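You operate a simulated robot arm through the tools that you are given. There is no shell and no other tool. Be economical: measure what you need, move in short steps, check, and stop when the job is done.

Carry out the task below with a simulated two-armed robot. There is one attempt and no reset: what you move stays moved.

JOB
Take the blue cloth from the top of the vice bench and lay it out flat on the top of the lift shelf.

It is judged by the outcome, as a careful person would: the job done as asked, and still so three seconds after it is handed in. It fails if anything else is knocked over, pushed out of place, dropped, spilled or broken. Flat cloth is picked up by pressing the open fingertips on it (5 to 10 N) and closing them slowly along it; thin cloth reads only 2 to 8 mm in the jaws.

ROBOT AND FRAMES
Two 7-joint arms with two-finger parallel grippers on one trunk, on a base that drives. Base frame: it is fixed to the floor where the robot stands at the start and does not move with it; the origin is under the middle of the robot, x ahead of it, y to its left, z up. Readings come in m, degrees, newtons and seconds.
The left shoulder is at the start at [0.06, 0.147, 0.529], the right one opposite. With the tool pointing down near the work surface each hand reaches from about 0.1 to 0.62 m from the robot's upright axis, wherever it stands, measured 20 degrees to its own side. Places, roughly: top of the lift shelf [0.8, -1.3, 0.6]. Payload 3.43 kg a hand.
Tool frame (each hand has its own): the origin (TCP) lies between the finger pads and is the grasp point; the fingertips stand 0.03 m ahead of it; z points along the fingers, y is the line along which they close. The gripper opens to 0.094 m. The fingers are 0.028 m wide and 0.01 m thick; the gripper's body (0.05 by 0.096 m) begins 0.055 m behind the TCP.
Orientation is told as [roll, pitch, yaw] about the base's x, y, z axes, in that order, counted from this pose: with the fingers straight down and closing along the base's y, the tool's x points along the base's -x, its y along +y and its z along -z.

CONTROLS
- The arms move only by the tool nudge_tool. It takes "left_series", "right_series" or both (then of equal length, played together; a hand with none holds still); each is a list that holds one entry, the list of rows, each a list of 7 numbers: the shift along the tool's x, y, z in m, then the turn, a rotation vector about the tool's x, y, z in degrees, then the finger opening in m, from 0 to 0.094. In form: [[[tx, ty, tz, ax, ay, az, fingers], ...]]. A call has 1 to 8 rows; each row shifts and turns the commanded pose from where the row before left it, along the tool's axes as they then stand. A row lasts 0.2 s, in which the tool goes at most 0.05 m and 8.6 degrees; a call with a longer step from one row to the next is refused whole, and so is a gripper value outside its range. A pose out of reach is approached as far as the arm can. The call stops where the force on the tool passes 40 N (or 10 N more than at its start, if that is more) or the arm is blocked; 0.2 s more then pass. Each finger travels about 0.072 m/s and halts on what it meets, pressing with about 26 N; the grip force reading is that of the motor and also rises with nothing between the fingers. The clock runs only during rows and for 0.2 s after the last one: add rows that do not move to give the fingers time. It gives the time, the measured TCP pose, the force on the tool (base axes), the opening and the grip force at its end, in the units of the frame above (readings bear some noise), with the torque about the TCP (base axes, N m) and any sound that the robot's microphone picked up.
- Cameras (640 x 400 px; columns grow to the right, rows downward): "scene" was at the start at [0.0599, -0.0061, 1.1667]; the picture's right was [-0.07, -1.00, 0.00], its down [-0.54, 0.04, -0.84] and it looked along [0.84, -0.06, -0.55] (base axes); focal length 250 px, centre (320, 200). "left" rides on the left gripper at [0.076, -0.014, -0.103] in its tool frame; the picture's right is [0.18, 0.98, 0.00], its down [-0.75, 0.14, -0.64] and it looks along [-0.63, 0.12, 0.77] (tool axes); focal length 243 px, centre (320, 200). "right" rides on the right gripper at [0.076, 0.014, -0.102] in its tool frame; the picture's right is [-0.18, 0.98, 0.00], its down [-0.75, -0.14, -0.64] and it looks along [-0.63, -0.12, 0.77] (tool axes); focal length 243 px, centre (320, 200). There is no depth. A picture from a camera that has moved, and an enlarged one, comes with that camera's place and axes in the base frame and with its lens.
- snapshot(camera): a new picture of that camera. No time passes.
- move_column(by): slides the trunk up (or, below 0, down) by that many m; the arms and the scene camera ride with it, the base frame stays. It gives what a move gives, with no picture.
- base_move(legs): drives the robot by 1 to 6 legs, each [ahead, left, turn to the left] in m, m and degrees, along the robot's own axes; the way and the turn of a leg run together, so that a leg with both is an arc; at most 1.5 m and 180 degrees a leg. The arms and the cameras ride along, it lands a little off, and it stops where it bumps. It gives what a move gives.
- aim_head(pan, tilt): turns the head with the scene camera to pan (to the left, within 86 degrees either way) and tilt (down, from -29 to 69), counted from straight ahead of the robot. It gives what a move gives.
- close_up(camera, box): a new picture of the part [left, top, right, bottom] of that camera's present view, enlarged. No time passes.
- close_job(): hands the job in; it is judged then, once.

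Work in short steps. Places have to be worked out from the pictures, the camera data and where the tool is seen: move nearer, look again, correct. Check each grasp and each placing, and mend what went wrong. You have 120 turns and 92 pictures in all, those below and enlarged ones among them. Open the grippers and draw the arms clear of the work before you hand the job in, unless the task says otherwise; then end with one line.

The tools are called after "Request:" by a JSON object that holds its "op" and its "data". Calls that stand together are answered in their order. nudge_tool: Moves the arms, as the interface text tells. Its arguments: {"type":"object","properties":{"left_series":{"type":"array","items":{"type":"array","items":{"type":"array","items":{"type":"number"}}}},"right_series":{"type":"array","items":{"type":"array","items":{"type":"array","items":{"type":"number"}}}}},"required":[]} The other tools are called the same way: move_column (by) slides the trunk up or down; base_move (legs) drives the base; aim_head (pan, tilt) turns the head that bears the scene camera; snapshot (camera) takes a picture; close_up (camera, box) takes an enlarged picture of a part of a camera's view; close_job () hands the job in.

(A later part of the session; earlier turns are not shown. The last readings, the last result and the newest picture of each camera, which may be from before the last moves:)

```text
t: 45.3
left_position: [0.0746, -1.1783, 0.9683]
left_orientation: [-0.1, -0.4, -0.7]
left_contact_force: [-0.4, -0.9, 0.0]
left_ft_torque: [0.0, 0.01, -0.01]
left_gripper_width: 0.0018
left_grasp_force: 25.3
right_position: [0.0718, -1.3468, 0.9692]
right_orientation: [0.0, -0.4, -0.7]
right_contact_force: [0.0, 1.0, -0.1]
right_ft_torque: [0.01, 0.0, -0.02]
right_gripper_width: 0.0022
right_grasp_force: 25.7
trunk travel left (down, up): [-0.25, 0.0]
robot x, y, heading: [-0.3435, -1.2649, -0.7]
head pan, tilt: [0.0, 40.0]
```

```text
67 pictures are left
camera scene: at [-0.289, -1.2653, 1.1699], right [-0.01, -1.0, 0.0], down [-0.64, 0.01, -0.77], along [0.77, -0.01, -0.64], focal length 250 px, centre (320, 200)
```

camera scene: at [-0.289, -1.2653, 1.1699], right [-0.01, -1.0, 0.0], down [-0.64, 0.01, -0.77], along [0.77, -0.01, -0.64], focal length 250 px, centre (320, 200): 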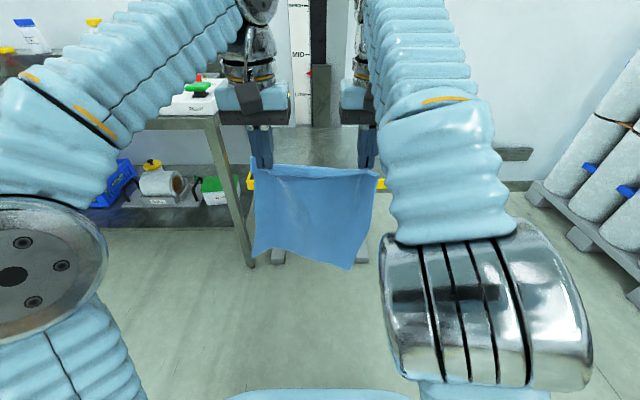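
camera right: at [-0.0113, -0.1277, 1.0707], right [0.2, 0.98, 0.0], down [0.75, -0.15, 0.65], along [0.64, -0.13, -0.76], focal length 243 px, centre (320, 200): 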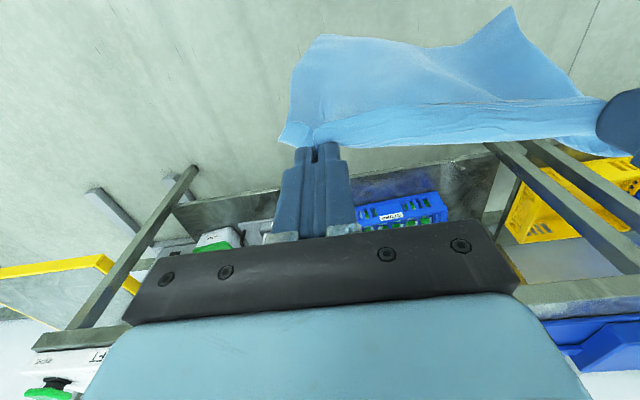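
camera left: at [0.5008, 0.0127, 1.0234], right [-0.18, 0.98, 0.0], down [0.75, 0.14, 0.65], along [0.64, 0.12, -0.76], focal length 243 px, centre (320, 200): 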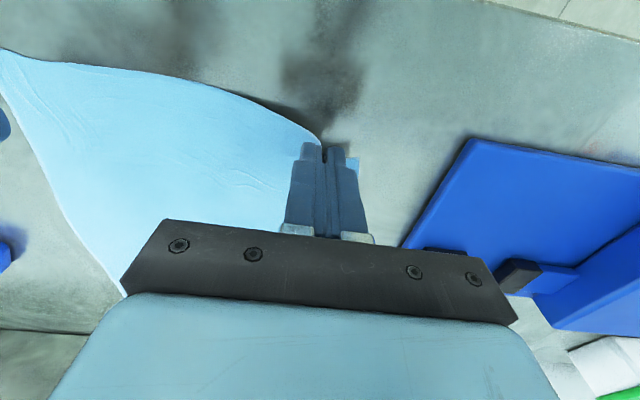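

Shelf front edge appears at x≈0.5, y from -0.99 to -1.52. I bring both hands back and up a bit so the cloth clears the shelf, then drive up to it at y≈-1.30 (clear of the control box).

Request:
{"op": "nudge_tool", "data": {"left_series": [[[0.03, 0, 0, 0, 0, 0, 0], [0.03, 0, -0.015, 0, 0, 0, 0], [0.03, 0, -0.015, 0, 0, 0, 0], [0.03, 0, -0.015, 0, 0, 0, 0], [0, 0, 0, 0, 0, 0, 0]]], "right_series": [[[0.03, 0, 0, 0, 0, 0, 0], [0.03, 0, -0.015, 0, 0, 0, 0], [0.03, 0, -0.015, 0, 0, 0, 0], [0.03, 0, -0.015, 0, 0, 0, 0], [0, 0, 0, 0, 0, 0, 0]]]}}

Request:
{"op": "base_move", "data": {"legs": [[0.25, -0.03, 0.7]]}}

Request:
{"op": "snapshot", "data": {"camera": "scene"}}

Request:
{"op": "snapshot", "data": {"camera": "left"}}

```text
t: 46.5
left_position: [-0.0191, -1.183, 1.0017]
left_orientation: [-0.8, -0.3, 0.1]
left_contact_force: [-0.4, 0.0, -0.3]
left_ft_torque: [0.03, 0.0, 0.01]
left_gripper_width: 0.0016
left_grasp_force: 26.1
left hand out of reach, approached as far as the arm can: row 3, 4
right_position: [-0.04, -1.3456, 1.0063]
right_orientation: [0.1, -0.6, -0.8]
right_contact_force: [-0.6, 0.5, -0.6]
right_ft_torque: [-0.01, 0.02, -0.02]
right_gripper_width: 0.0023
right_grasp_force: 25.8
right hand out of reach, approached as far as the arm can: row 4
trunk travel left (down, up): [-0.25, 0.0]
robot x, y, heading: [-0.3457, -1.2654, -0.8]
head pan, tilt: [0.0, 40.0]
```

```text
t: 48.3
left_position: [0.2263, -1.2136, 1.0025]
left_orientation: [-0.7, -0.4, 0.5]
left_contact_force: [-0.4, -0.4, -0.8]
left_ft_torque: [-0.01, -0.02, 0.0]
left_gripper_width: 0.0018
left_grasp_force: 25.6
right_position: [0.2084, -1.3764, 1.0052]
right_orientation: [0.2, -0.5, -0.2]
right_contact_force: [-0.9, 0.4, 0.5]
right_ft_torque: [0.01, -0.03, -0.02]
right_gripper_width: 0.0019
right_grasp_force: 26.4
trunk travel left (down, up): [-0.25, 0.0]
robot x, y, heading: [-0.0988, -1.3008, -0.4]
head pan, tilt: [0.0, 40.0]
```

```text
66 pictures are left
camera scene: at [-0.0424, -1.2981, 1.1699], right [0.0, -1.0, 0.0], down [-0.64, 0.0, -0.77], along [0.77, 0.0, -0.64], focal length 250 px, centre (320, 200)
```

scene: 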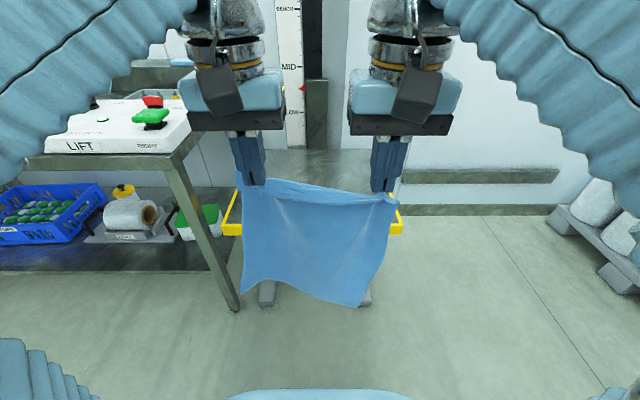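

```text
65 pictures are left
camera left: at [0.1511, -1.2266, 1.1048], right [-0.19, 0.98, -0.01], down [0.75, 0.16, 0.65], along [0.64, 0.11, -0.76], focal length 243 px, centre (320, 200)
```

left: 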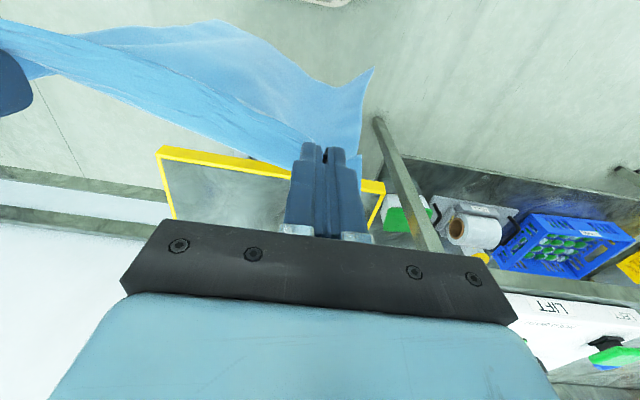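

The shelf front edge: x≈0.50, y -1.0 to -1.555, z≈0.6. Before moving closer I check where the left elbow is relative to the control box.

Request:
{"op": "aim_head", "data": {"pan": 45, "tilt": 35}}

Request:
{"op": "snapshot", "data": {"camera": "scene"}}

```text
t: 49.4
left_position: [0.2282, -1.215, 1.0025]
left_orientation: [-0.8, -0.4, 0.5]
left_contact_force: [0.3, -0.5, -0.4]
left_ft_torque: [-0.03, 0.04, -0.01]
left_gripper_width: 0.0016
left_grasp_force: 26.0
right_position: [0.2065, -1.3758, 1.0053]
right_orientation: [0.1, -0.6, -0.2]
right_contact_force: [-0.5, 0.1, 0.4]
right_ft_torque: [-0.03, 0.0, -0.02]
right_gripper_width: 0.0018
right_grasp_force: 25.7
trunk travel left (down, up): [-0.25, 0.0]
robot x, y, heading: [-0.1029, -1.2992, -0.3]
head pan, tilt: [45.0, 35.0]
```

```text
64 pictures are left
camera scene: at [-0.0647, -1.2358, 1.1775], right [0.7, -0.71, 0.0], down [-0.41, -0.4, -0.82], along [0.58, 0.58, -0.57], focal length 250 px, centre (320, 200)
```

scene: 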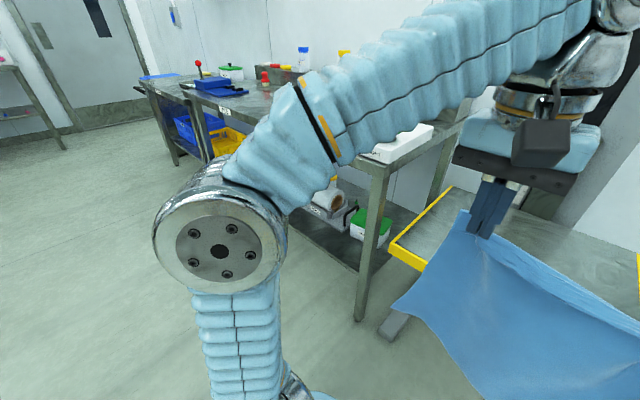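

The left elbow is about 0.28 m left of the robot axis at z≈1.0, so it stays clear of the control box (y > -0.87). Drive ahead 0.28 m.

Request:
{"op": "aim_head", "data": {"pan": 0, "tilt": 45}}

Request:
{"op": "base_move", "data": {"legs": [[0.28, 0, 0.3]]}}

Request:
{"op": "snapshot", "data": {"camera": "scene"}}

Request:
{"op": "snapshot", "data": {"camera": "right"}}

```text
t: 50.5
left_position: [0.2259, -1.2135, 1.0021]
left_orientation: [-0.8, -0.4, 0.5]
left_contact_force: [0.5, -0.5, 0.8]
left_ft_torque: [0.02, 0.01, -0.01]
left_gripper_width: 0.0016
left_grasp_force: 26.4
right_position: [0.2073, -1.3759, 1.0049]
right_orientation: [0.1, -0.6, -0.2]
right_contact_force: [0.0, 0.6, -0.3]
right_ft_torque: [-0.01, 0.02, -0.04]
right_gripper_width: 0.002
right_grasp_force: 26.1
trunk travel left (down, up): [-0.25, 0.0]
robot x, y, heading: [-0.1017, -1.297, -0.4]
head pan, tilt: [0.0, 45.0]
```

```text
t: 52.5
left_position: [0.5152, -1.2125, 1.0022]
left_orientation: [-0.8, -0.5, 0.9]
left_contact_force: [0.2, -0.7, 1.0]
left_ft_torque: [0.01, -0.04, 0.04]
left_gripper_width: 0.0017
left_grasp_force: 26.1
right_position: [0.4969, -1.3751, 1.0061]
right_orientation: [0.1, -0.6, 0.1]
right_contact_force: [0.7, -0.7, 0.6]
right_ft_torque: [-0.01, -0.02, 0.0]
right_gripper_width: 0.0021
right_grasp_force: 25.9
trunk travel left (down, up): [-0.25, 0.0]
robot x, y, heading: [0.1899, -1.2967, 0.2]
head pan, tilt: [0.0, 45.0]
```

```text
63 pictures are left
camera scene: at [0.2427, -1.2981, 1.1626], right [0.0, -1.0, 0.0], down [-0.71, 0.0, -0.71], along [0.71, 0.0, -0.71], focal length 250 px, centre (320, 200)
```

scene: 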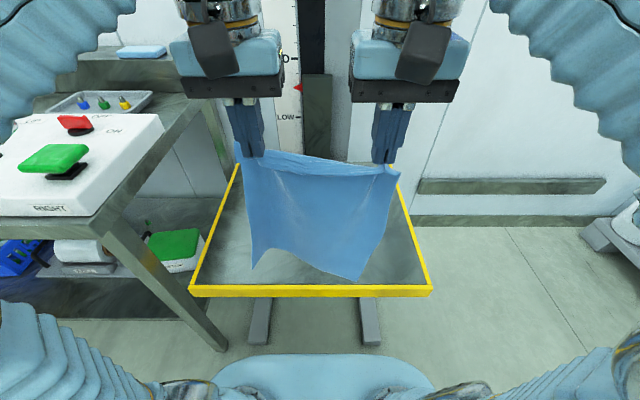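

```text
62 pictures are left
camera right: at [0.4192, -1.3615, 1.1069], right [0.18, 0.98, 0.0], down [0.75, -0.14, 0.65], along [0.64, -0.12, -0.76], focal length 243 px, centre (320, 200)
```

right: 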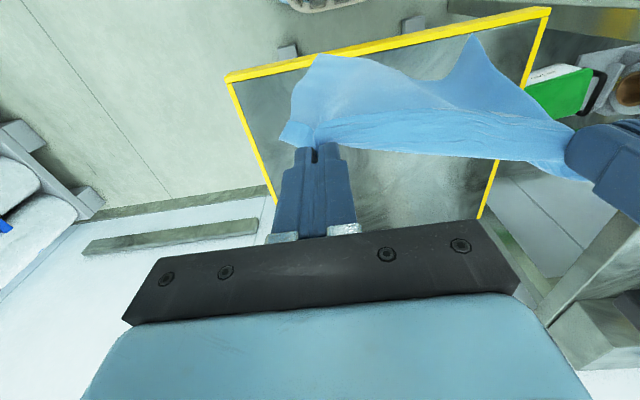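

All clear; shelf is about x 0.51–1.0, y -0.99 to -1.56. I advance 7 cm more, then stretch the cloth slightly and square the hands.

Request:
{"op": "base_move", "data": {"legs": [[0.07, 0.01, 0]]}}

Request:
{"op": "nudge_tool", "data": {"left_series": [[[0.01, 0.004, 0.005, 0, 0, 0, 0], [0.01, 0.004, 0.005, 0, 0, 0, 0], [0, 0.004, 0.005, 0, 0, 0, 0], [0, 0, 0, 0, 0, 0, 0]]], "right_series": [[[0, -0.004, 0.005, 0, 0, 0, 0], [0, -0.004, 0.005, 0, 0, 0, 0], [0, -0.004, 0.005, 0, 0, 0, 0], [0, 0, 0, 0, 0, 0, 0]]]}}

Request:
{"op": "snapshot", "data": {"camera": "scene"}}

```text
t: 53.5
left_position: [0.5849, -1.2021, 1.0022]
left_orientation: [-0.9, -0.4, 0.6]
left_contact_force: [-0.8, -0.9, -0.4]
left_ft_torque: [0.01, -0.06, 0.01]
left_gripper_width: 0.0018
left_grasp_force: 25.7
right_position: [0.5677, -1.3645, 1.0047]
right_orientation: [0.2, -0.6, 0.1]
right_contact_force: [-0.5, -0.2, -0.5]
right_ft_torque: [-0.03, -0.04, -0.02]
right_gripper_width: 0.0019
right_grasp_force: 26.3
trunk travel left (down, up): [-0.25, 0.0]
robot x, y, heading: [0.2626, -1.2878, 0.1]
head pan, tilt: [0.0, 45.0]
```

```text
t: 54.5
left_position: [0.5634, -1.1935, 0.9871]
left_orientation: [-0.9, -0.4, 0.7]
left_contact_force: [-1.4, -25.4, 0.1]
left_ft_torque: [-0.77, 0.03, -0.05]
left_gripper_width: 0.0019
left_grasp_force: 25.9
right_position: [0.5664, -1.3751, 0.9902]
right_orientation: [0.1, -0.8, 0.3]
right_contact_force: [1.8, 24.5, -1.2]
right_ft_torque: [0.75, -0.04, -0.19]
right_gripper_width: 0.0023
right_grasp_force: 25.7
trunk travel left (down, up): [-0.25, 0.0]
robot x, y, heading: [0.2615, -1.2893, -0.0]
head pan, tilt: [0.0, 45.0]
```

```text
61 pictures are left
camera scene: at [0.3133, -1.2877, 1.1626], right [0.0, -1.0, 0.0], down [-0.71, 0.0, -0.71], along [0.71, 0.0, -0.71], focal length 250 px, centre (320, 200)
```

scene: 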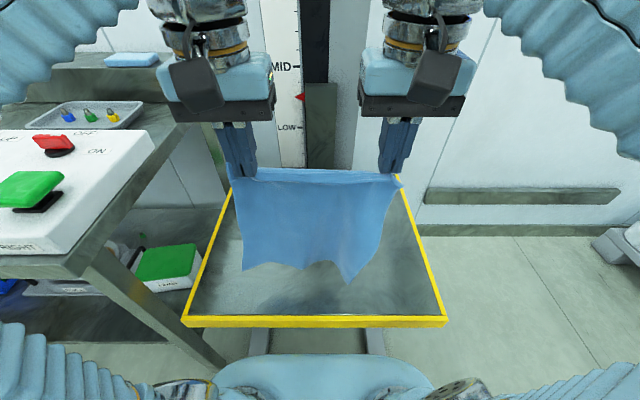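

Taut now (25 N); I ease 3 mm each side, then lower until the free edge nearly touches the shelf.

Request:
{"op": "nudge_tool", "data": {"left_series": [[[0, -0.004, 0.01, 0, 0, 0, 0], [0.006, 0, 0.015, 0, 0, 0, 0], [0.006, 0, 0.015, 0, 0, 0, 0], [0, 0, 0, 0, 0, 0, 0]]], "right_series": [[[0, 0.004, 0.013, 0, 0, 0, 0], [0.006, 0, 0.015, 0, 0, 0, 0], [0.006, 0, 0.015, 0, 0, 0, 0], [0, 0, 0, 0, 0, 0, 0]]]}}

Request:
{"op": "snapshot", "data": {"camera": "scene"}}

```text
t: 55.5
left_position: [0.5545, -1.1943, 0.9472]
left_orientation: [-0.8, -0.5, 0.9]
left_contact_force: [-1.1, -12.2, 0.0]
left_ft_torque: [-0.34, 0.01, -0.06]
left_gripper_width: 0.0018
left_grasp_force: 26.5
right_position: [0.5585, -1.3726, 0.9465]
right_orientation: [0.1, -0.5, 0.1]
right_contact_force: [-0.1, 12.2, -0.2]
right_ft_torque: [0.35, -0.05, -0.08]
right_gripper_width: 0.0019
right_grasp_force: 26.2
trunk travel left (down, up): [-0.25, 0.0]
robot x, y, heading: [0.2611, -1.291, 0.2]
head pan, tilt: [0.0, 45.0]
```

```text
60 pictures are left
camera scene: at [0.3132, -1.2877, 1.1626], right [0.0, -1.0, 0.0], down [-0.71, 0.0, -0.71], along [0.71, 0.0, -0.71], focal length 250 px, centre (320, 200)
```

scene: 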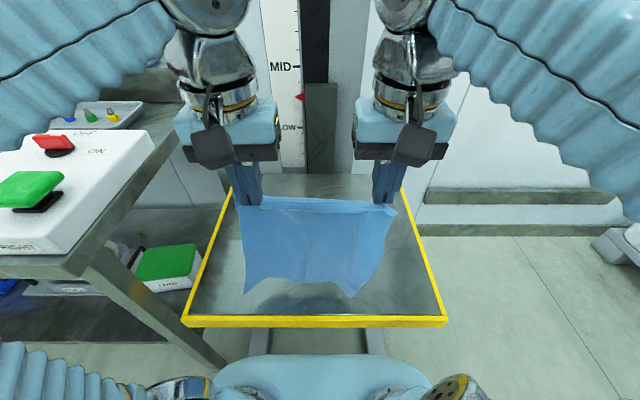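

The free edge is ~2–3 cm above the shelf, just inside the front edge. Lower onto it and begin laying along a 45° path forward-down.

Request:
{"op": "nudge_tool", "data": {"left_series": [[[0, -0.002, 0.012, 0, 0, 0, 0], [-0.002, 0, 0.012, 0, 0, 0, 0], [-0.01, 0, 0.012, 0, 0, 0, 0], [-0.012, 0, 0.012, 0, 0, 0, 0], [-0.012, 0, 0.012, 0, 0, 0, 0], [-0.012, 0, 0.012, 0, 0, 0, 0], [0, 0, 0, 0, 0, 0, 0]]], "right_series": [[[0, 0.002, 0.012, 0, 0, 0, 0], [0.002, 0, 0.012, 0, 0, 0, 0], [-0.01, 0, 0.012, 0, 0, 0, 0], [-0.012, 0, 0.012, 0, 0, 0, 0], [-0.012, 0, 0.012, 0, 0, 0, 0], [-0.012, 0, 0.012, 0, 0, 0, 0], [0, 0, 0, 0, 0, 0, 0]]]}}

Request:
{"op": "snapshot", "data": {"camera": "scene"}}

```text
t: 57.1
left_position: [0.6032, -1.1989, 0.874]
left_orientation: [-0.8, -0.4, 0.8]
left_contact_force: [0.5, -3.7, -0.5]
left_ft_torque: [-0.12, -0.01, 0.01]
left_gripper_width: 0.0014
left_grasp_force: 26.2
right_position: [0.6023, -1.3708, 0.8762]
right_orientation: [0.1, -0.6, 0.1]
right_contact_force: [0.5, 4.0, -0.2]
right_ft_torque: [0.08, 0.0, -0.04]
right_gripper_width: 0.002
right_grasp_force: 26.2
trunk travel left (down, up): [-0.25, 0.0]
robot x, y, heading: [0.2637, -1.2878, 0.1]
head pan, tilt: [0.0, 45.0]
```

```text
59 pictures are left
camera scene: at [0.3134, -1.2877, 1.1626], right [0.0, -1.0, 0.0], down [-0.71, 0.0, -0.71], along [0.71, 0.0, -0.71], focal length 250 px, centre (320, 200)
```

scene: 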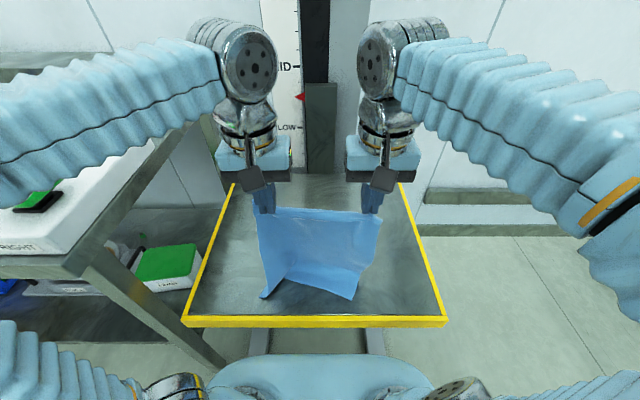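

The left forearm now swings out toward the control box; check its clearance before continuing.

Request:
{"op": "aim_head", "data": {"pan": 50, "tilt": 35}}

Request:
{"op": "snapshot", "data": {"camera": "scene"}}

```text
t: 58.3
left_position: [0.6011, -1.1994, 0.8754]
left_orientation: [-0.8, -0.5, 0.8]
left_contact_force: [0.3, -4.1, 0.1]
left_ft_torque: [-0.11, 0.02, 0.01]
left_gripper_width: 0.0018
left_grasp_force: 26.0
right_position: [0.6012, -1.3709, 0.8751]
right_orientation: [0.1, -0.6, 0.1]
right_contact_force: [0.2, 2.9, 0.1]
right_ft_torque: [0.11, -0.01, -0.04]
right_gripper_width: 0.0022
right_grasp_force: 26.0
trunk travel left (down, up): [-0.25, 0.0]
robot x, y, heading: [0.2572, -1.289, -0.0]
head pan, tilt: [50.0, 35.0]
```

```text
58 pictures are left
camera scene: at [0.2885, -1.2204, 1.1774], right [0.77, -0.64, 0.0], down [-0.37, -0.44, -0.82], along [0.53, 0.63, -0.57], focal length 250 px, centre (320, 200)
```

scene: 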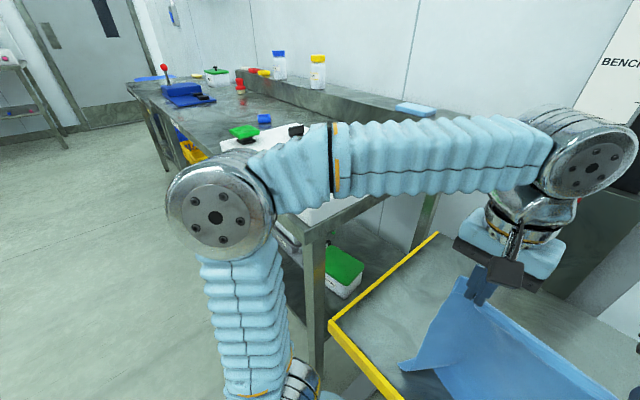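

The elbow is only a few cm from the control box and would get closer as I reach out. I raise the cloth again and shift the robot 9 cm to the right (cloth still well within the shelf).

Request:
{"op": "nudge_tool", "data": {"left_series": [[[0.012, 0, -0.015, 0, 0, 0, 0], [0.012, 0, -0.015, 0, 0, 0, 0], [0.012, 0, -0.015, 0, 0, 0, 0], [0.008, 0, -0.015, 0, 0, 0, 0], [0, 0, -0.01, 0, 0, 0, 0], [0, 0, 0, 0, 0, 0, 0]]], "right_series": [[[0.012, 0, -0.015, 0, 0, 0, 0], [0.012, 0, -0.015, 0, 0, 0, 0], [0.012, 0, -0.015, 0, 0, 0, 0], [0.008, 0, -0.015, 0, 0, 0, 0], [0, 0, -0.01, 0, 0, 0, 0], [0, 0, 0, 0, 0, 0, 0]]]}}

Request:
{"op": "base_move", "data": {"legs": [[0, -0.09, 0]]}}

Request:
{"op": "snapshot", "data": {"camera": "scene"}}

```text
t: 59.7
left_position: [0.5582, -1.1971, 0.9439]
left_orientation: [-0.7, -0.4, 0.9]
left_contact_force: [-1.1, -4.7, 0.0]
left_ft_torque: [-0.14, 0.0, -0.05]
left_gripper_width: 0.0014
left_grasp_force: 25.9
right_position: [0.5567, -1.3706, 0.9452]
right_orientation: [0.1, -0.5, 0.0]
right_contact_force: [-0.5, 5.4, -0.7]
right_ft_torque: [0.13, -0.01, -0.08]
right_gripper_width: 0.002
right_grasp_force: 25.9
trunk travel left (down, up): [-0.25, 0.0]
robot x, y, heading: [0.2609, -1.2889, 0.4]
head pan, tilt: [50.0, 35.0]
```

```text
t: 60.8
left_position: [0.5577, -1.2871, 0.9433]
left_orientation: [-0.9, -0.4, 0.7]
left_contact_force: [-0.2, -4.6, -0.8]
left_ft_torque: [-0.15, -0.01, -0.04]
left_gripper_width: 0.0019
left_grasp_force: 25.8
right_position: [0.5579, -1.4584, 0.9459]
right_orientation: [0.1, -0.6, 0.2]
right_contact_force: [0.8, 5.2, -0.3]
right_ft_torque: [0.15, -0.01, -0.03]
right_gripper_width: 0.0019
right_grasp_force: 26.4
trunk travel left (down, up): [-0.25, 0.0]
robot x, y, heading: [0.2634, -1.3795, -0.2]
head pan, tilt: [50.0, 35.0]
```

```text
57 pictures are left
camera scene: at [0.2887, -1.3092, 1.1774], right [0.77, -0.64, 0.0], down [-0.37, -0.44, -0.82], along [0.53, 0.63, -0.57], focal length 250 px, centre (320, 200)
```

scene: 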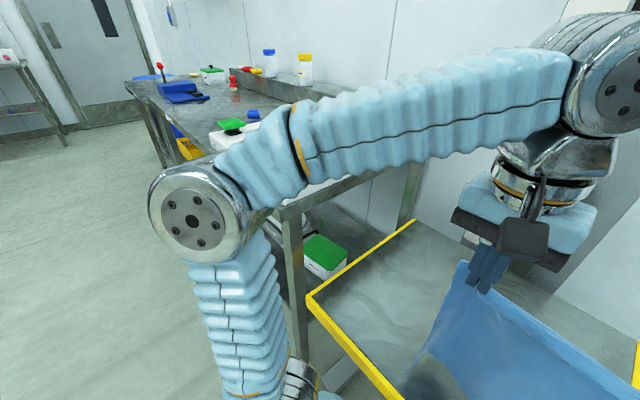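

More clearance now. Resume laying: lower until the edge touches and move forward-down at 45°, with the head watching both arm and cloth.

Request:
{"op": "aim_head", "data": {"pan": 22, "tilt": 45}}

Request:
{"op": "nudge_tool", "data": {"left_series": [[[0, 0, 0.012, 0, 0, 0, 0], [0, 0, 0.012, 0, 0, 0, 0], [-0.01, 0, 0.012, 0, 0, 0, 0], [-0.012, 0, 0.012, 0, 0, 0, 0], [-0.012, 0, 0.012, 0, 0, 0, 0], [-0.012, 0, 0.012, 0, 0, 0, 0], [-0.012, 0, 0.012, 0, 0, 0, 0], [0, 0, 0, 0, 0, 0, 0]]], "right_series": [[[0, 0, 0.012, 0, 0, 0, 0], [0, 0, 0.012, 0, 0, 0, 0], [-0.01, 0, 0.012, 0, 0, 0, 0], [-0.012, 0, 0.012, 0, 0, 0, 0], [-0.012, 0, 0.012, 0, 0, 0, 0], [-0.012, 0, 0.012, 0, 0, 0, 0], [-0.012, 0, 0.012, 0, 0, 0, 0], [0, 0, 0, 0, 0, 0, 0]]]}}

Request:
{"op": "snapshot", "data": {"camera": "scene"}}

```text
t: 61.7
left_position: [0.5579, -1.2866, 0.944]
left_orientation: [-0.8, -0.3, 0.9]
left_contact_force: [-1.4, -4.9, 0.4]
left_ft_torque: [-0.16, 0.03, 0.0]
left_gripper_width: 0.0017
left_grasp_force: 26.2
right_position: [0.5572, -1.4599, 0.9465]
right_orientation: [0.0, -0.6, 0.1]
right_contact_force: [0.2, 4.8, -0.1]
right_ft_torque: [0.11, -0.03, -0.05]
right_gripper_width: 0.0022
right_grasp_force: 25.6
trunk travel left (down, up): [-0.25, 0.0]
robot x, y, heading: [0.2638, -1.3775, 0.1]
head pan, tilt: [22.0, 45.0]
```

```text
t: 63.5
left_position: [0.6164, -1.2868, 0.8609]
left_orientation: [-0.8, -0.4, 0.8]
left_contact_force: [-1.5, -4.7, -1.3]
left_ft_torque: [-0.13, 0.04, -0.04]
left_gripper_width: 0.0017
left_grasp_force: 25.5
right_position: [0.6137, -1.4579, 0.8618]
right_orientation: [0.1, -0.6, 0.0]
right_contact_force: [-0.2, 4.2, -0.1]
right_ft_torque: [0.12, -0.02, -0.03]
right_gripper_width: 0.0021
right_grasp_force: 26.0
trunk travel left (down, up): [-0.25, 0.0]
robot x, y, heading: [0.2584, -1.3745, -0.0]
head pan, tilt: [22.0, 45.0]
```

```text
56 pictures are left
camera scene: at [0.3076, -1.3463, 1.1626], right [0.38, -0.93, 0.0], down [-0.66, -0.27, -0.71], along [0.66, 0.27, -0.71], focal length 250 px, centre (320, 200)
```

scene: 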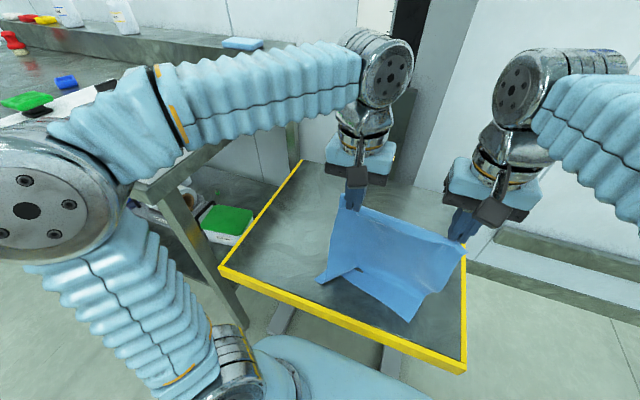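

Free edge is on the shelf and the cloth is laying down. Elbow is clear. Continue along the diagonal.

Request:
{"op": "nudge_tool", "data": {"left_series": [[[-0.014, 0, 0.012, 0, 0, 0, 0], [-0.014, 0, 0.012, 0, 0, 0, 0], [-0.014, 0, 0.012, 0, 0, 0, 0], [-0.014, 0, 0.012, 0, 0, 0, 0], [-0.014, 0, 0.012, 0, 0, 0, 0], [-0.014, 0, 0.012, 0, 0, 0, 0], [0, 0, 0, 0, 0, 0, 0]]], "right_series": [[[-0.014, 0, 0.012, 0, 0, 0, 0], [-0.014, 0, 0.012, 0, 0, 0, 0], [-0.014, 0, 0.012, 0, 0, 0, 0], [-0.014, 0, 0.012, 0, 0, 0, 0], [-0.014, 0, 0.012, 0, 0, 0, 0], [-0.014, 0, 0.012, 0, 0, 0, 0], [0, 0, 0, 0, 0, 0, 0]]]}}

Request:
{"op": "snapshot", "data": {"camera": "scene"}}

```text
t: 65.1
left_position: [0.7021, -1.2878, 0.7899]
left_orientation: [-0.9, -0.4, 0.8]
left_contact_force: [0.5, -4.1, -0.1]
left_ft_torque: [-0.07, 0.03, -0.01]
left_gripper_width: 0.0021
left_grasp_force: 26.0
right_position: [0.6996, -1.459, 0.7924]
right_orientation: [0.0, -0.6, 0.1]
right_contact_force: [0.0, 3.4, -0.4]
right_ft_torque: [0.14, 0.02, -0.04]
right_gripper_width: 0.0021
right_grasp_force: 25.9
trunk travel left (down, up): [-0.25, 0.0]
robot x, y, heading: [0.2601, -1.377, -0.1]
head pan, tilt: [22.0, 45.0]
```

```text
55 pictures are left
camera scene: at [0.3077, -1.3464, 1.1626], right [0.38, -0.93, 0.0], down [-0.66, -0.27, -0.71], along [0.66, 0.27, -0.71], focal length 250 px, centre (320, 200)
```

scene: 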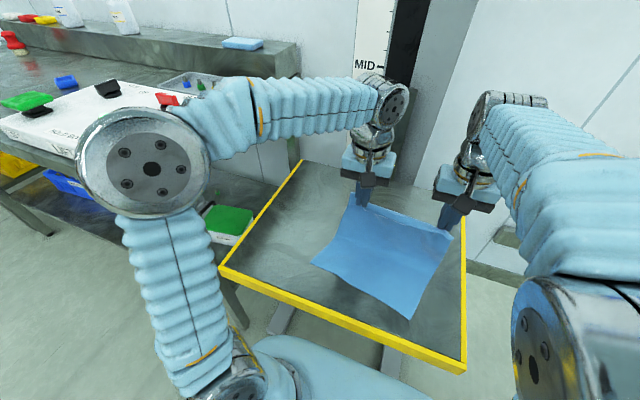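

The cloth is laying nicely. I take a half step further and check the left elbow against the control box.

Request:
{"op": "nudge_tool", "data": {"left_series": [[[-0.012, 0, 0.012, 0, 0, 0, 0], [-0.012, 0, 0.012, 0, 0, 0, 0], [-0.012, 0, 0.012, 0, 0, 0, 0], [-0.012, 0, 0.012, 0, 0, 0, 0], [0, 0, 0, 0, 0, 0, 0]]], "right_series": [[[-0.012, 0, 0.012, 0, 0, 0, 0], [-0.012, 0, 0.012, 0, 0, 0, 0], [-0.012, 0, 0.012, 0, 0, 0, 0], [-0.012, 0, 0.012, 0, 0, 0, 0], [0, 0, 0, 0, 0, 0, 0]]]}}

Request:
{"op": "aim_head", "data": {"pan": 40, "tilt": 40}}

Request:
{"op": "snapshot", "data": {"camera": "scene"}}

```text
t: 66.3
left_position: [0.7475, -1.2876, 0.7434]
left_orientation: [-0.8, -0.5, 0.8]
left_contact_force: [-0.2, -3.7, -1.2]
left_ft_torque: [-0.06, 0.0, -0.01]
left_gripper_width: 0.0016
left_grasp_force: 26.1
right_position: [0.748, -1.459, 0.7409]
right_orientation: [0.1, -0.7, 0.2]
right_contact_force: [0.1, 3.3, 0.5]
right_ft_torque: [0.08, 0.01, -0.05]
right_gripper_width: 0.002
right_grasp_force: 25.7
trunk travel left (down, up): [-0.25, 0.0]
robot x, y, heading: [0.2592, -1.3745, 0.1]
head pan, tilt: [22.0, 45.0]
```

```text
t: 67.1
left_position: [0.7481, -1.2871, 0.7426]
left_orientation: [-0.9, -0.4, 0.8]
left_contact_force: [0.2, -4.0, 1.4]
left_ft_torque: [-0.12, 0.01, 0.01]
left_gripper_width: 0.0018
left_grasp_force: 25.2
right_position: [0.7477, -1.4574, 0.742]
right_orientation: [0.1, -0.6, 0.1]
right_contact_force: [0.6, 4.0, -1.0]
right_ft_torque: [0.1, -0.02, -0.05]
right_gripper_width: 0.002
right_grasp_force: 25.7
trunk travel left (down, up): [-0.25, 0.0]
robot x, y, heading: [0.2621, -1.3792, 0.1]
head pan, tilt: [40.0, 40.0]
```

```text
54 pictures are left
camera scene: at [0.2973, -1.3223, 1.1699], right [0.64, -0.77, 0.0], down [-0.49, -0.41, -0.77], along [0.59, 0.49, -0.64], focal length 250 px, centre (320, 200)
```

scene: 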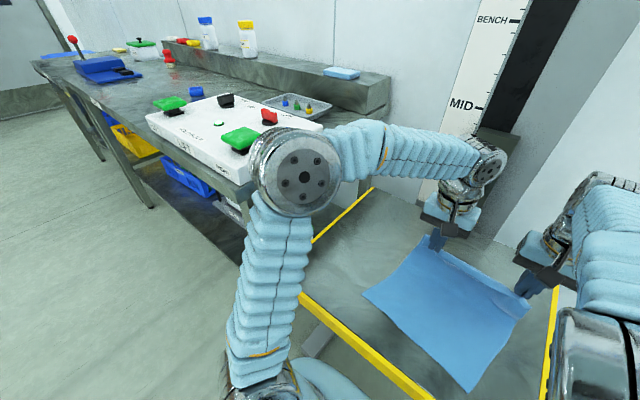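

The elbow stays a few cm on the near side of the box and trends inward as the arm extends. Continue down in a small step.

Request:
{"op": "nudge_tool", "data": {"left_series": [[[-0.012, 0, 0.012, 0, 0, 0, 0], [-0.012, 0, 0.012, 0, 0, 0, 0], [-0.012, 0, 0.012, 0, 0, 0, 0], [-0.01, 0, 0.012, 0, 0, 0, 0], [0, 0, 0, 0, 0, 0, 0]]], "right_series": [[[-0.012, 0, 0.012, 0, 0, 0, 0], [-0.012, 0, 0.012, 0, 0, 0, 0], [-0.012, 0, 0.012, 0, 0, 0, 0], [-0.01, 0, 0.012, 0, 0, 0, 0], [0, 0, 0, 0, 0, 0, 0]]]}}

Request:
{"op": "snapshot", "data": {"camera": "scene"}}

```text
t: 68.3
left_position: [0.7956, -1.286, 0.6944]
left_orientation: [-0.8, -0.5, 0.9]
left_contact_force: [-0.3, -3.6, -1.4]
left_ft_torque: [-0.13, 0.04, -0.04]
left_gripper_width: 0.0021
left_grasp_force: 26.0
right_position: [0.7937, -1.4572, 0.6952]
right_orientation: [0.2, -0.6, 0.1]
right_contact_force: [-0.5, 3.8, -0.8]
right_ft_torque: [0.1, -0.01, -0.03]
right_gripper_width: 0.0022
right_grasp_force: 26.1
trunk travel left (down, up): [-0.25, 0.0]
robot x, y, heading: [0.2623, -1.3807, 0.1]
head pan, tilt: [40.0, 40.0]
```

```text
53 pictures are left
camera scene: at [0.2974, -1.3222, 1.1699], right [0.64, -0.77, 0.0], down [-0.49, -0.41, -0.77], along [0.59, 0.49, -0.64], focal length 250 px, centre (320, 200)
```

scene: 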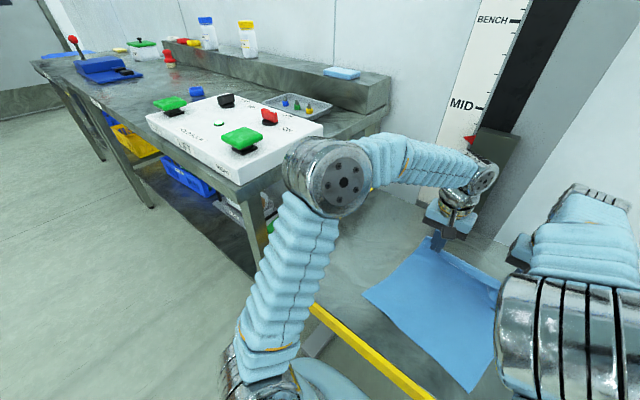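

Elbow has swung inward, clear. Continue toward the shelf surface.

Request:
{"op": "nudge_tool", "data": {"left_series": [[[-0.01, 0, 0.012, 0, 0, 0, 0], [-0.01, 0, 0.012, 0, 0, 0, 0], [-0.01, 0, 0.01, 0, 0, 0, 0], [0, 0, 0, 0, 0, 0, 0]]], "right_series": [[[-0.01, 0, 0.012, 0, 0, 0, 0], [-0.01, 0, 0.012, 0, 0, 0, 0], [-0.01, 0, 0.01, 0, 0, 0, 0], [0, 0, 0, 0, 0, 0, 0]]]}}

Request:
{"op": "aim_head", "data": {"pan": 0, "tilt": 50}}

Request:
{"op": "snapshot", "data": {"camera": "scene"}}

Request:
{"op": "snapshot", "data": {"camera": "left"}}

```text
t: 69.3
left_position: [0.8263, -1.2855, 0.6602]
left_orientation: [-0.9, -0.5, 0.8]
left_contact_force: [-0.2, -3.2, -0.4]
left_ft_torque: [-0.11, 0.02, 0.0]
left_gripper_width: 0.0018
left_grasp_force: 26.1
right_position: [0.8247, -1.4588, 0.6624]
right_orientation: [0.1, -0.6, 0.1]
right_contact_force: [0.8, 3.3, 0.2]
right_ft_torque: [0.1, 0.0, -0.05]
right_gripper_width: 0.0017
right_grasp_force: 26.2
trunk travel left (down, up): [-0.25, 0.0]
robot x, y, heading: [0.2623, -1.3801, 0.1]
head pan, tilt: [40.0, 40.0]
```

```text
t: 70.4
left_position: [0.8263, -1.2866, 0.6598]
left_orientation: [-0.7, -0.5, 0.8]
left_contact_force: [-0.5, -3.7, -0.2]
left_ft_torque: [-0.1, 0.01, 0.02]
left_gripper_width: 0.0016
left_grasp_force: 25.9
right_position: [0.8238, -1.4586, 0.6621]
right_orientation: [0.1, -0.6, 0.0]
right_contact_force: [0.0, 4.4, -1.0]
right_ft_torque: [0.12, -0.01, -0.06]
right_gripper_width: 0.0022
right_grasp_force: 26.1
trunk travel left (down, up): [-0.25, 0.0]
robot x, y, heading: [0.261, -1.3798, 0.3]
head pan, tilt: [0.0, 50.0]
```

```text
52 pictures are left
camera scene: at [0.3093, -1.3768, 1.1557], right [0.0, -1.0, 0.0], down [-0.77, 0.0, -0.64], along [0.64, 0.0, -0.77], focal length 250 px, centre (320, 200)
```

scene: 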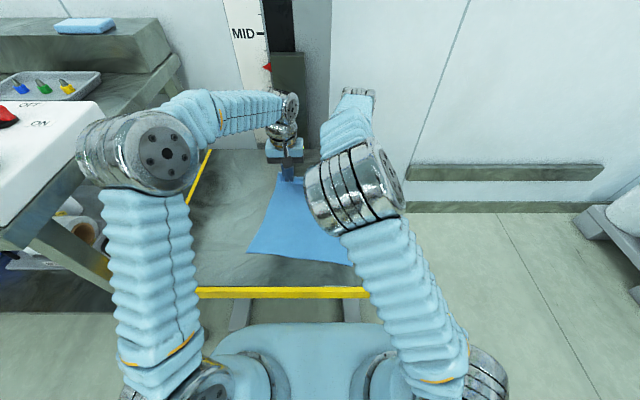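

```text
51 pictures are left
camera left: at [0.7506, -1.2994, 0.7621], right [-0.2, 0.98, -0.02], down [0.75, 0.16, 0.65], along [0.64, 0.12, -0.76], focal length 243 px, centre (320, 200)
```

left: 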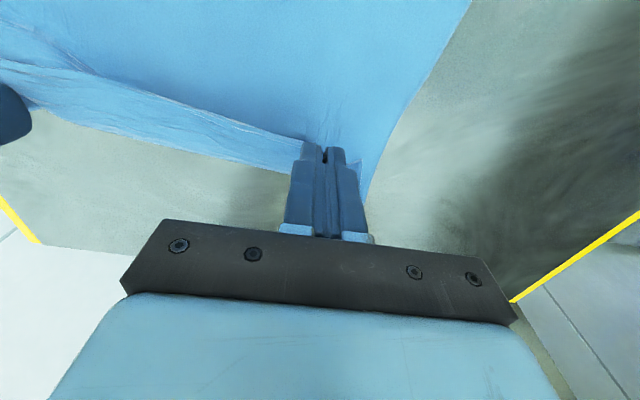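

Free edge lies at x≈0.60, with clear shelf margin. Go forward and down the last bit.

Request:
{"op": "nudge_tool", "data": {"left_series": [[[-0.01, 0, 0.008, 0, 0, 0, 0], [-0.01, 0, 0.007, 0, 0, 0, 0], [-0.01, 0, 0.005, 0, 0, 0, 0], [0, 0, 0, 0, 0, 0, 0]]], "right_series": [[[-0.01, 0, 0.008, 0, 0, 0, 0], [-0.01, 0, 0.008, 0, 0, 0, 0], [-0.01, 0, 0.006, 0, 0, 0, 0], [0, 0, 0, 0, 0, 0, 0]]]}}

Request:
{"op": "snapshot", "data": {"camera": "left"}}

Request:
{"op": "snapshot", "data": {"camera": "right"}}

```text
t: 71.4
left_position: [0.857, -1.2872, 0.6402]
left_orientation: [-0.9, -0.3, 0.8]
left_contact_force: [0.0, -2.8, 0.6]
left_ft_torque: [-0.13, 0.02, -0.02]
left_gripper_width: 0.0019
left_grasp_force: 25.4
right_position: [0.8554, -1.4576, 0.6409]
right_orientation: [0.0, -0.6, 0.1]
right_contact_force: [1.3, 3.0, -0.5]
right_ft_torque: [0.09, 0.02, -0.03]
right_gripper_width: 0.0019
right_grasp_force: 25.8
trunk travel left (down, up): [-0.25, 0.0]
robot x, y, heading: [0.2586, -1.3759, 0.0]
head pan, tilt: [0.0, 50.0]
```

```text
50 pictures are left
camera left: at [0.7814, -1.2995, 0.7432], right [-0.2, 0.98, -0.01], down [0.75, 0.16, 0.65], along [0.63, 0.12, -0.76], focal length 243 px, centre (320, 200)
```

left: 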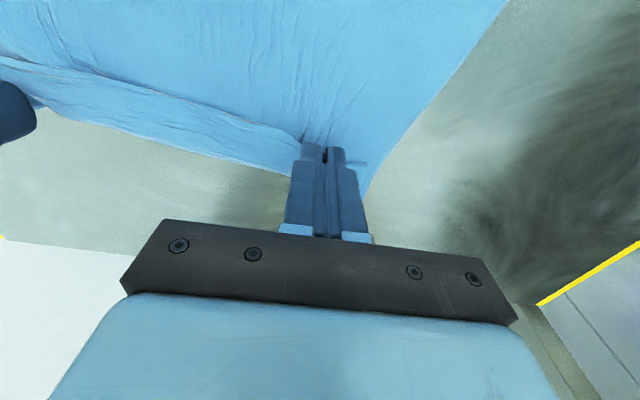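

```text
49 pictures are left
camera right: at [0.7775, -1.4443, 0.7422], right [0.18, 0.98, 0.0], down [0.75, -0.14, 0.65], along [0.64, -0.12, -0.76], focal length 243 px, centre (320, 200)
```

right: 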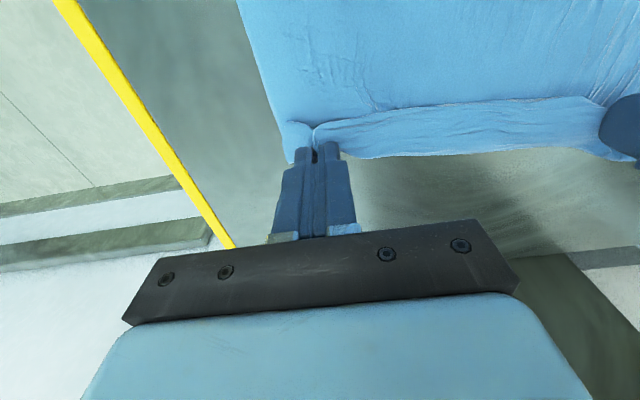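

Main part flat; the short flap beyond the pinch lies forward. Lower gently to the shelf.

Request:
{"op": "nudge_tool", "data": {"left_series": [[[0, 0, 0.003, 0, 0, 0, 0], [0, 0, 0.002, 0, 0, 0, 0], [0, 0, 0.001, 0, 0, 0, 0], [0, 0, 0, 0, 0, 0, 0]]], "right_series": [[[0, 0, 0.003, 0, 0, 0, 0], [0, 0, 0.002, 0, 0, 0, 0], [0, 0, 0.001, 0, 0, 0, 0], [0, 0, 0, 0, 0, 0, 0]]]}}

Request:
{"op": "nudge_tool", "data": {"left_series": [[[0, 0, 0.002, 0, 0, 0, 0], [0, 0, 0.001, 0, 0, 0, 0], [0, 0, 0, 0, 0, 0, 0]]], "right_series": [[[0, 0, 0.002, 0, 0, 0, 0], [0, 0, 0.001, 0, 0, 0, 0], [0, 0, 0, 0, 0, 0, 0]]]}}

```text
t: 72.4
left_position: [0.8572, -1.2874, 0.6343]
left_orientation: [-0.8, -0.4, 0.8]
left_contact_force: [0.3, -2.8, 0.4]
left_ft_torque: [-0.07, -0.01, 0.02]
left_gripper_width: 0.002
left_grasp_force: 26.2
right_position: [0.8542, -1.4581, 0.6344]
right_orientation: [0.1, -0.6, 0.0]
right_contact_force: [-0.3, 2.4, 0.4]
right_ft_torque: [0.05, -0.02, 0.0]
right_gripper_width: 0.0022
right_grasp_force: 25.7
trunk travel left (down, up): [-0.25, 0.0]
robot x, y, heading: [0.259, -1.3765, 0.0]
head pan, tilt: [0.0, 50.0]
```

```text
t: 73.2
left_position: [0.8569, -1.2862, 0.6337]
left_orientation: [-0.8, -0.5, 0.8]
left_contact_force: [0.4, -1.8, 7.2]
left_ft_torque: [-0.09, -0.07, -0.02]
left_gripper_width: 0.0016
left_grasp_force: 25.7
right_position: [0.8562, -1.4587, 0.6321]
right_orientation: [0.0, -0.8, 0.1]
right_contact_force: [-0.6, 3.9, 7.8]
right_ft_torque: [0.17, 0.06, -0.06]
right_gripper_width: 0.0023
right_grasp_force: 26.0
trunk travel left (down, up): [-0.25, 0.0]
robot x, y, heading: [0.2627, -1.3752, 0.4]
head pan, tilt: [0.0, 50.0]
```

Contact at 7 N on both. Open slowly while pressed so that the fingertips spread the pinched folds back out.

Request:
{"op": "nudge_tool", "data": {"left_series": [[[0, 0, 0, 0, 0, 0, 0.005], [0, 0, 0, 0, 0, 0, 0.01], [0, 0, 0, 0, 0, 0, 0.015], [0, 0, 0, 0, 0, 0, 0.02], [0, 0, 0, 0, 0, 0, 0.025], [0, 0, 0, 0, 0, 0, 0.03], [0, 0, 0, 0, 0, 0, 0.036], [0, 0, 0, 0, 0, 0, 0.042]]], "right_series": [[[0, 0, 0, 0, 0, 0, 0.005], [0, 0, 0, 0, 0, 0, 0.01], [0, 0, 0, 0, 0, 0, 0.015], [0, 0, 0, 0, 0, 0, 0.02], [0, 0, 0, 0, 0, 0, 0.025], [0, 0, 0, 0, 0, 0, 0.03], [0, 0, 0, 0, 0, 0, 0.036], [0, 0, 0, 0, 0, 0, 0.042]]]}}

Request:
{"op": "snapshot", "data": {"camera": "left"}}

Request:
{"op": "snapshot", "data": {"camera": "right"}}

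```text
t: 75.0
left_position: [0.8564, -1.2873, 0.6326]
left_orientation: [-0.9, -0.6, 0.8]
left_contact_force: [-0.2, -2.3, 9.8]
left_ft_torque: [0.17, -0.04, 0.01]
left_gripper_width: 0.04
left_grasp_force: 0.1
right_position: [0.8548, -1.4584, 0.6326]
right_orientation: [0.1, -0.7, 0.0]
right_contact_force: [0.1, -1.4, 9.3]
right_ft_torque: [0.15, 0.1, 0.01]
right_gripper_width: 0.0413
right_grasp_force: 0.0
trunk travel left (down, up): [-0.25, 0.0]
robot x, y, heading: [0.265, -1.3781, 0.1]
head pan, tilt: [0.0, 50.0]
```

```text
48 pictures are left
camera left: at [0.7801, -1.3002, 0.7353], right [-0.2, 0.98, -0.02], down [0.75, 0.16, 0.65], along [0.64, 0.12, -0.76], focal length 243 px, centre (320, 200)
```

left: 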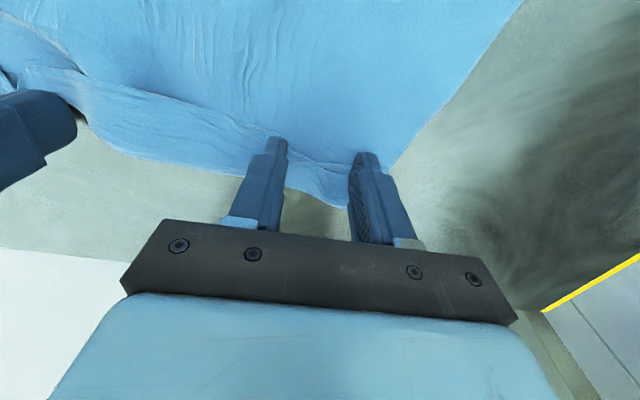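

```text
47 pictures are left
camera right: at [0.778, -1.445, 0.7339], right [0.18, 0.98, 0.0], down [0.75, -0.14, 0.65], along [0.64, -0.12, -0.76], focal length 243 px, centre (320, 200)
```

right: 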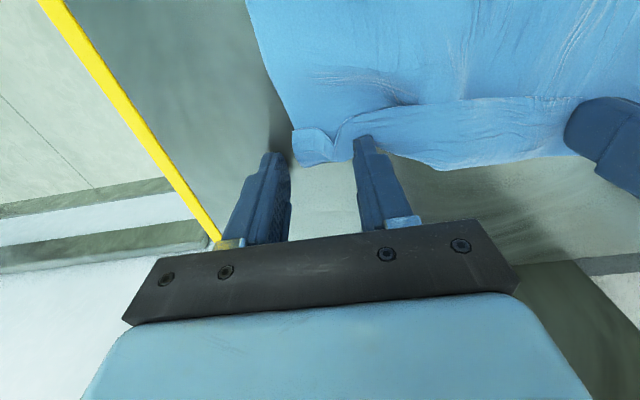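

Released and spread. Lift both hands straight up and look at the result from above.

Request:
{"op": "nudge_tool", "data": {"left_series": [[[0, 0, -0.015, 0, 0, 0, 0.05], [0, 0, -0.03, 0, 0, 0, 0.05], [0.02, 0, -0.04, 0, 0, 0, 0.05], [0.03, 0, -0.04, 0, 0, 0, 0.05], [0.04, 0, -0.03, 0, 0, 0, 0.05], [0.04, 0, -0.03, 0, 0, 0, 0.05], [0, 0, 0, 0, 0, 0, 0.05]]], "right_series": [[[0, 0, -0.015, 0, 0, 0, 0.05], [0, 0, -0.03, 0, 0, 0, 0.05], [0.02, 0, -0.04, 0, 0, 0, 0.05], [0.03, 0, -0.04, 0, 0, 0, 0.05], [0.04, 0, -0.03, 0, 0, 0, 0.05], [0.04, 0, -0.03, 0, 0, 0, 0.05], [0, 0, 0, 0, 0, 0, 0.05]]]}}

Request:
{"op": "snapshot", "data": {"camera": "scene"}}

Request:
{"op": "snapshot", "data": {"camera": "left"}}

Request:
{"op": "snapshot", "data": {"camera": "right"}}

```text
t: 76.6
left_position: [0.7244, -1.2876, 0.8169]
left_orientation: [-0.8, -0.4, 0.7]
left_contact_force: [0.6, 0.5, -0.6]
left_ft_torque: [0.02, 0.01, 0.03]
left_gripper_width: 0.0501
left_grasp_force: 0.1
right_position: [0.7244, -1.4584, 0.8153]
right_orientation: [0.0, -0.6, 0.3]
right_contact_force: [0.4, 0.0, -0.2]
right_ft_torque: [0.01, 0.01, 0.01]
right_gripper_width: 0.0499
right_grasp_force: 0.1
trunk travel left (down, up): [-0.25, 0.0]
robot x, y, heading: [0.2602, -1.3764, 0.2]
head pan, tilt: [0.0, 50.0]
```

```text
46 pictures are left
camera scene: at [0.3088, -1.3768, 1.1557], right [0.0, -1.0, 0.0], down [-0.77, 0.0, -0.64], along [0.64, 0.0, -0.77], focal length 250 px, centre (320, 200)
```

scene: 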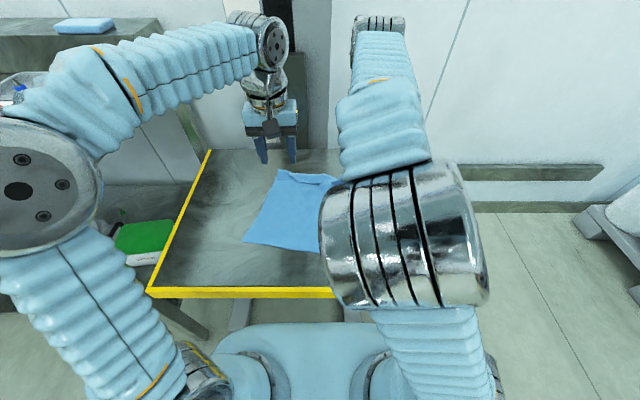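

```text
45 pictures are left
camera left: at [0.6494, -1.3, 0.9205], right [-0.2, 0.98, -0.01], down [0.75, 0.16, 0.65], along [0.64, 0.12, -0.76], focal length 243 px, centre (320, 200)
```

left: 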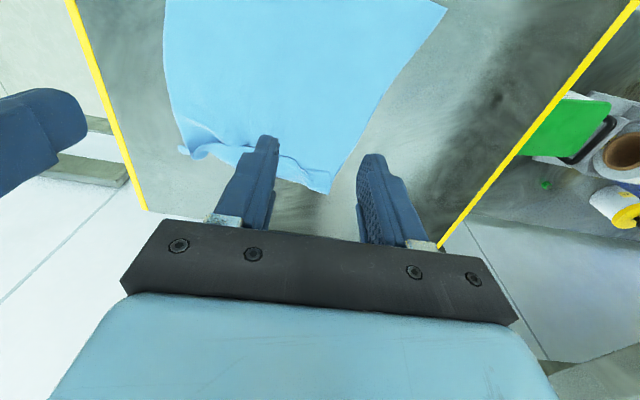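

```text
44 pictures are left
camera right: at [0.6468, -1.4455, 0.916], right [0.18, 0.98, 0.0], down [0.75, -0.14, 0.65], along [0.64, -0.12, -0.76], focal length 243 px, centre (320, 200)
```

right: 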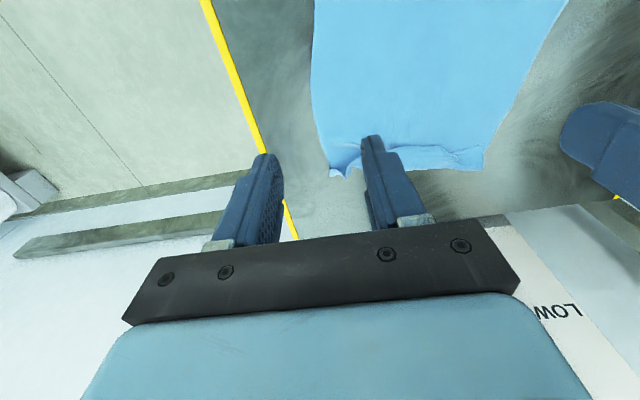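

Cloth lies on the shelf, mostly flat; the far edge has some ridges. Zoom in.

Request:
{"op": "close_up", "data": {"camera": "right", "box": [300, 60, 500, 190]}}

Request:
{"op": "close_up", "data": {"camera": "left", "box": [150, 60, 380, 210]}}

```text
3.08 times, centred on (400, 125) of right
camera zoom: at [0.6468, -1.4455, 0.916], right [0.18, 0.98, 0.0], down [0.75, -0.14, 0.65], along [0.64, -0.12, -0.76], focal length 746 px, centre (74, 431)
```

zoom: 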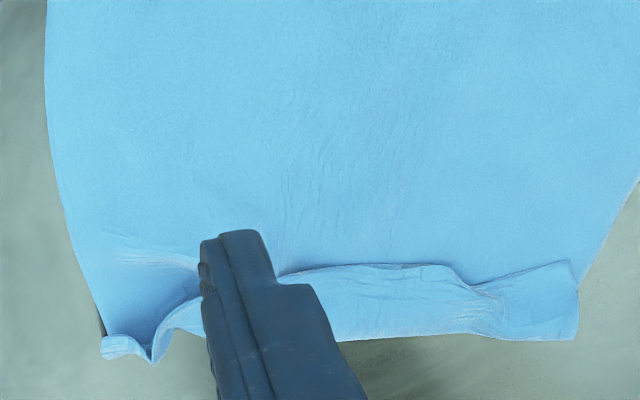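

```text
2.67 times, centred on (265, 135) of left
camera zoom: at [0.6494, -1.3, 0.9205], right [-0.2, 0.98, -0.01], down [0.75, 0.16, 0.65], along [0.64, 0.12, -0.76], focal length 647 px, centre (467, 373)
```

zoom: 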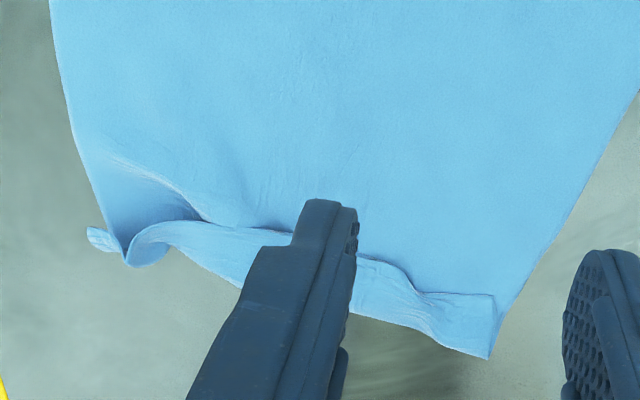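

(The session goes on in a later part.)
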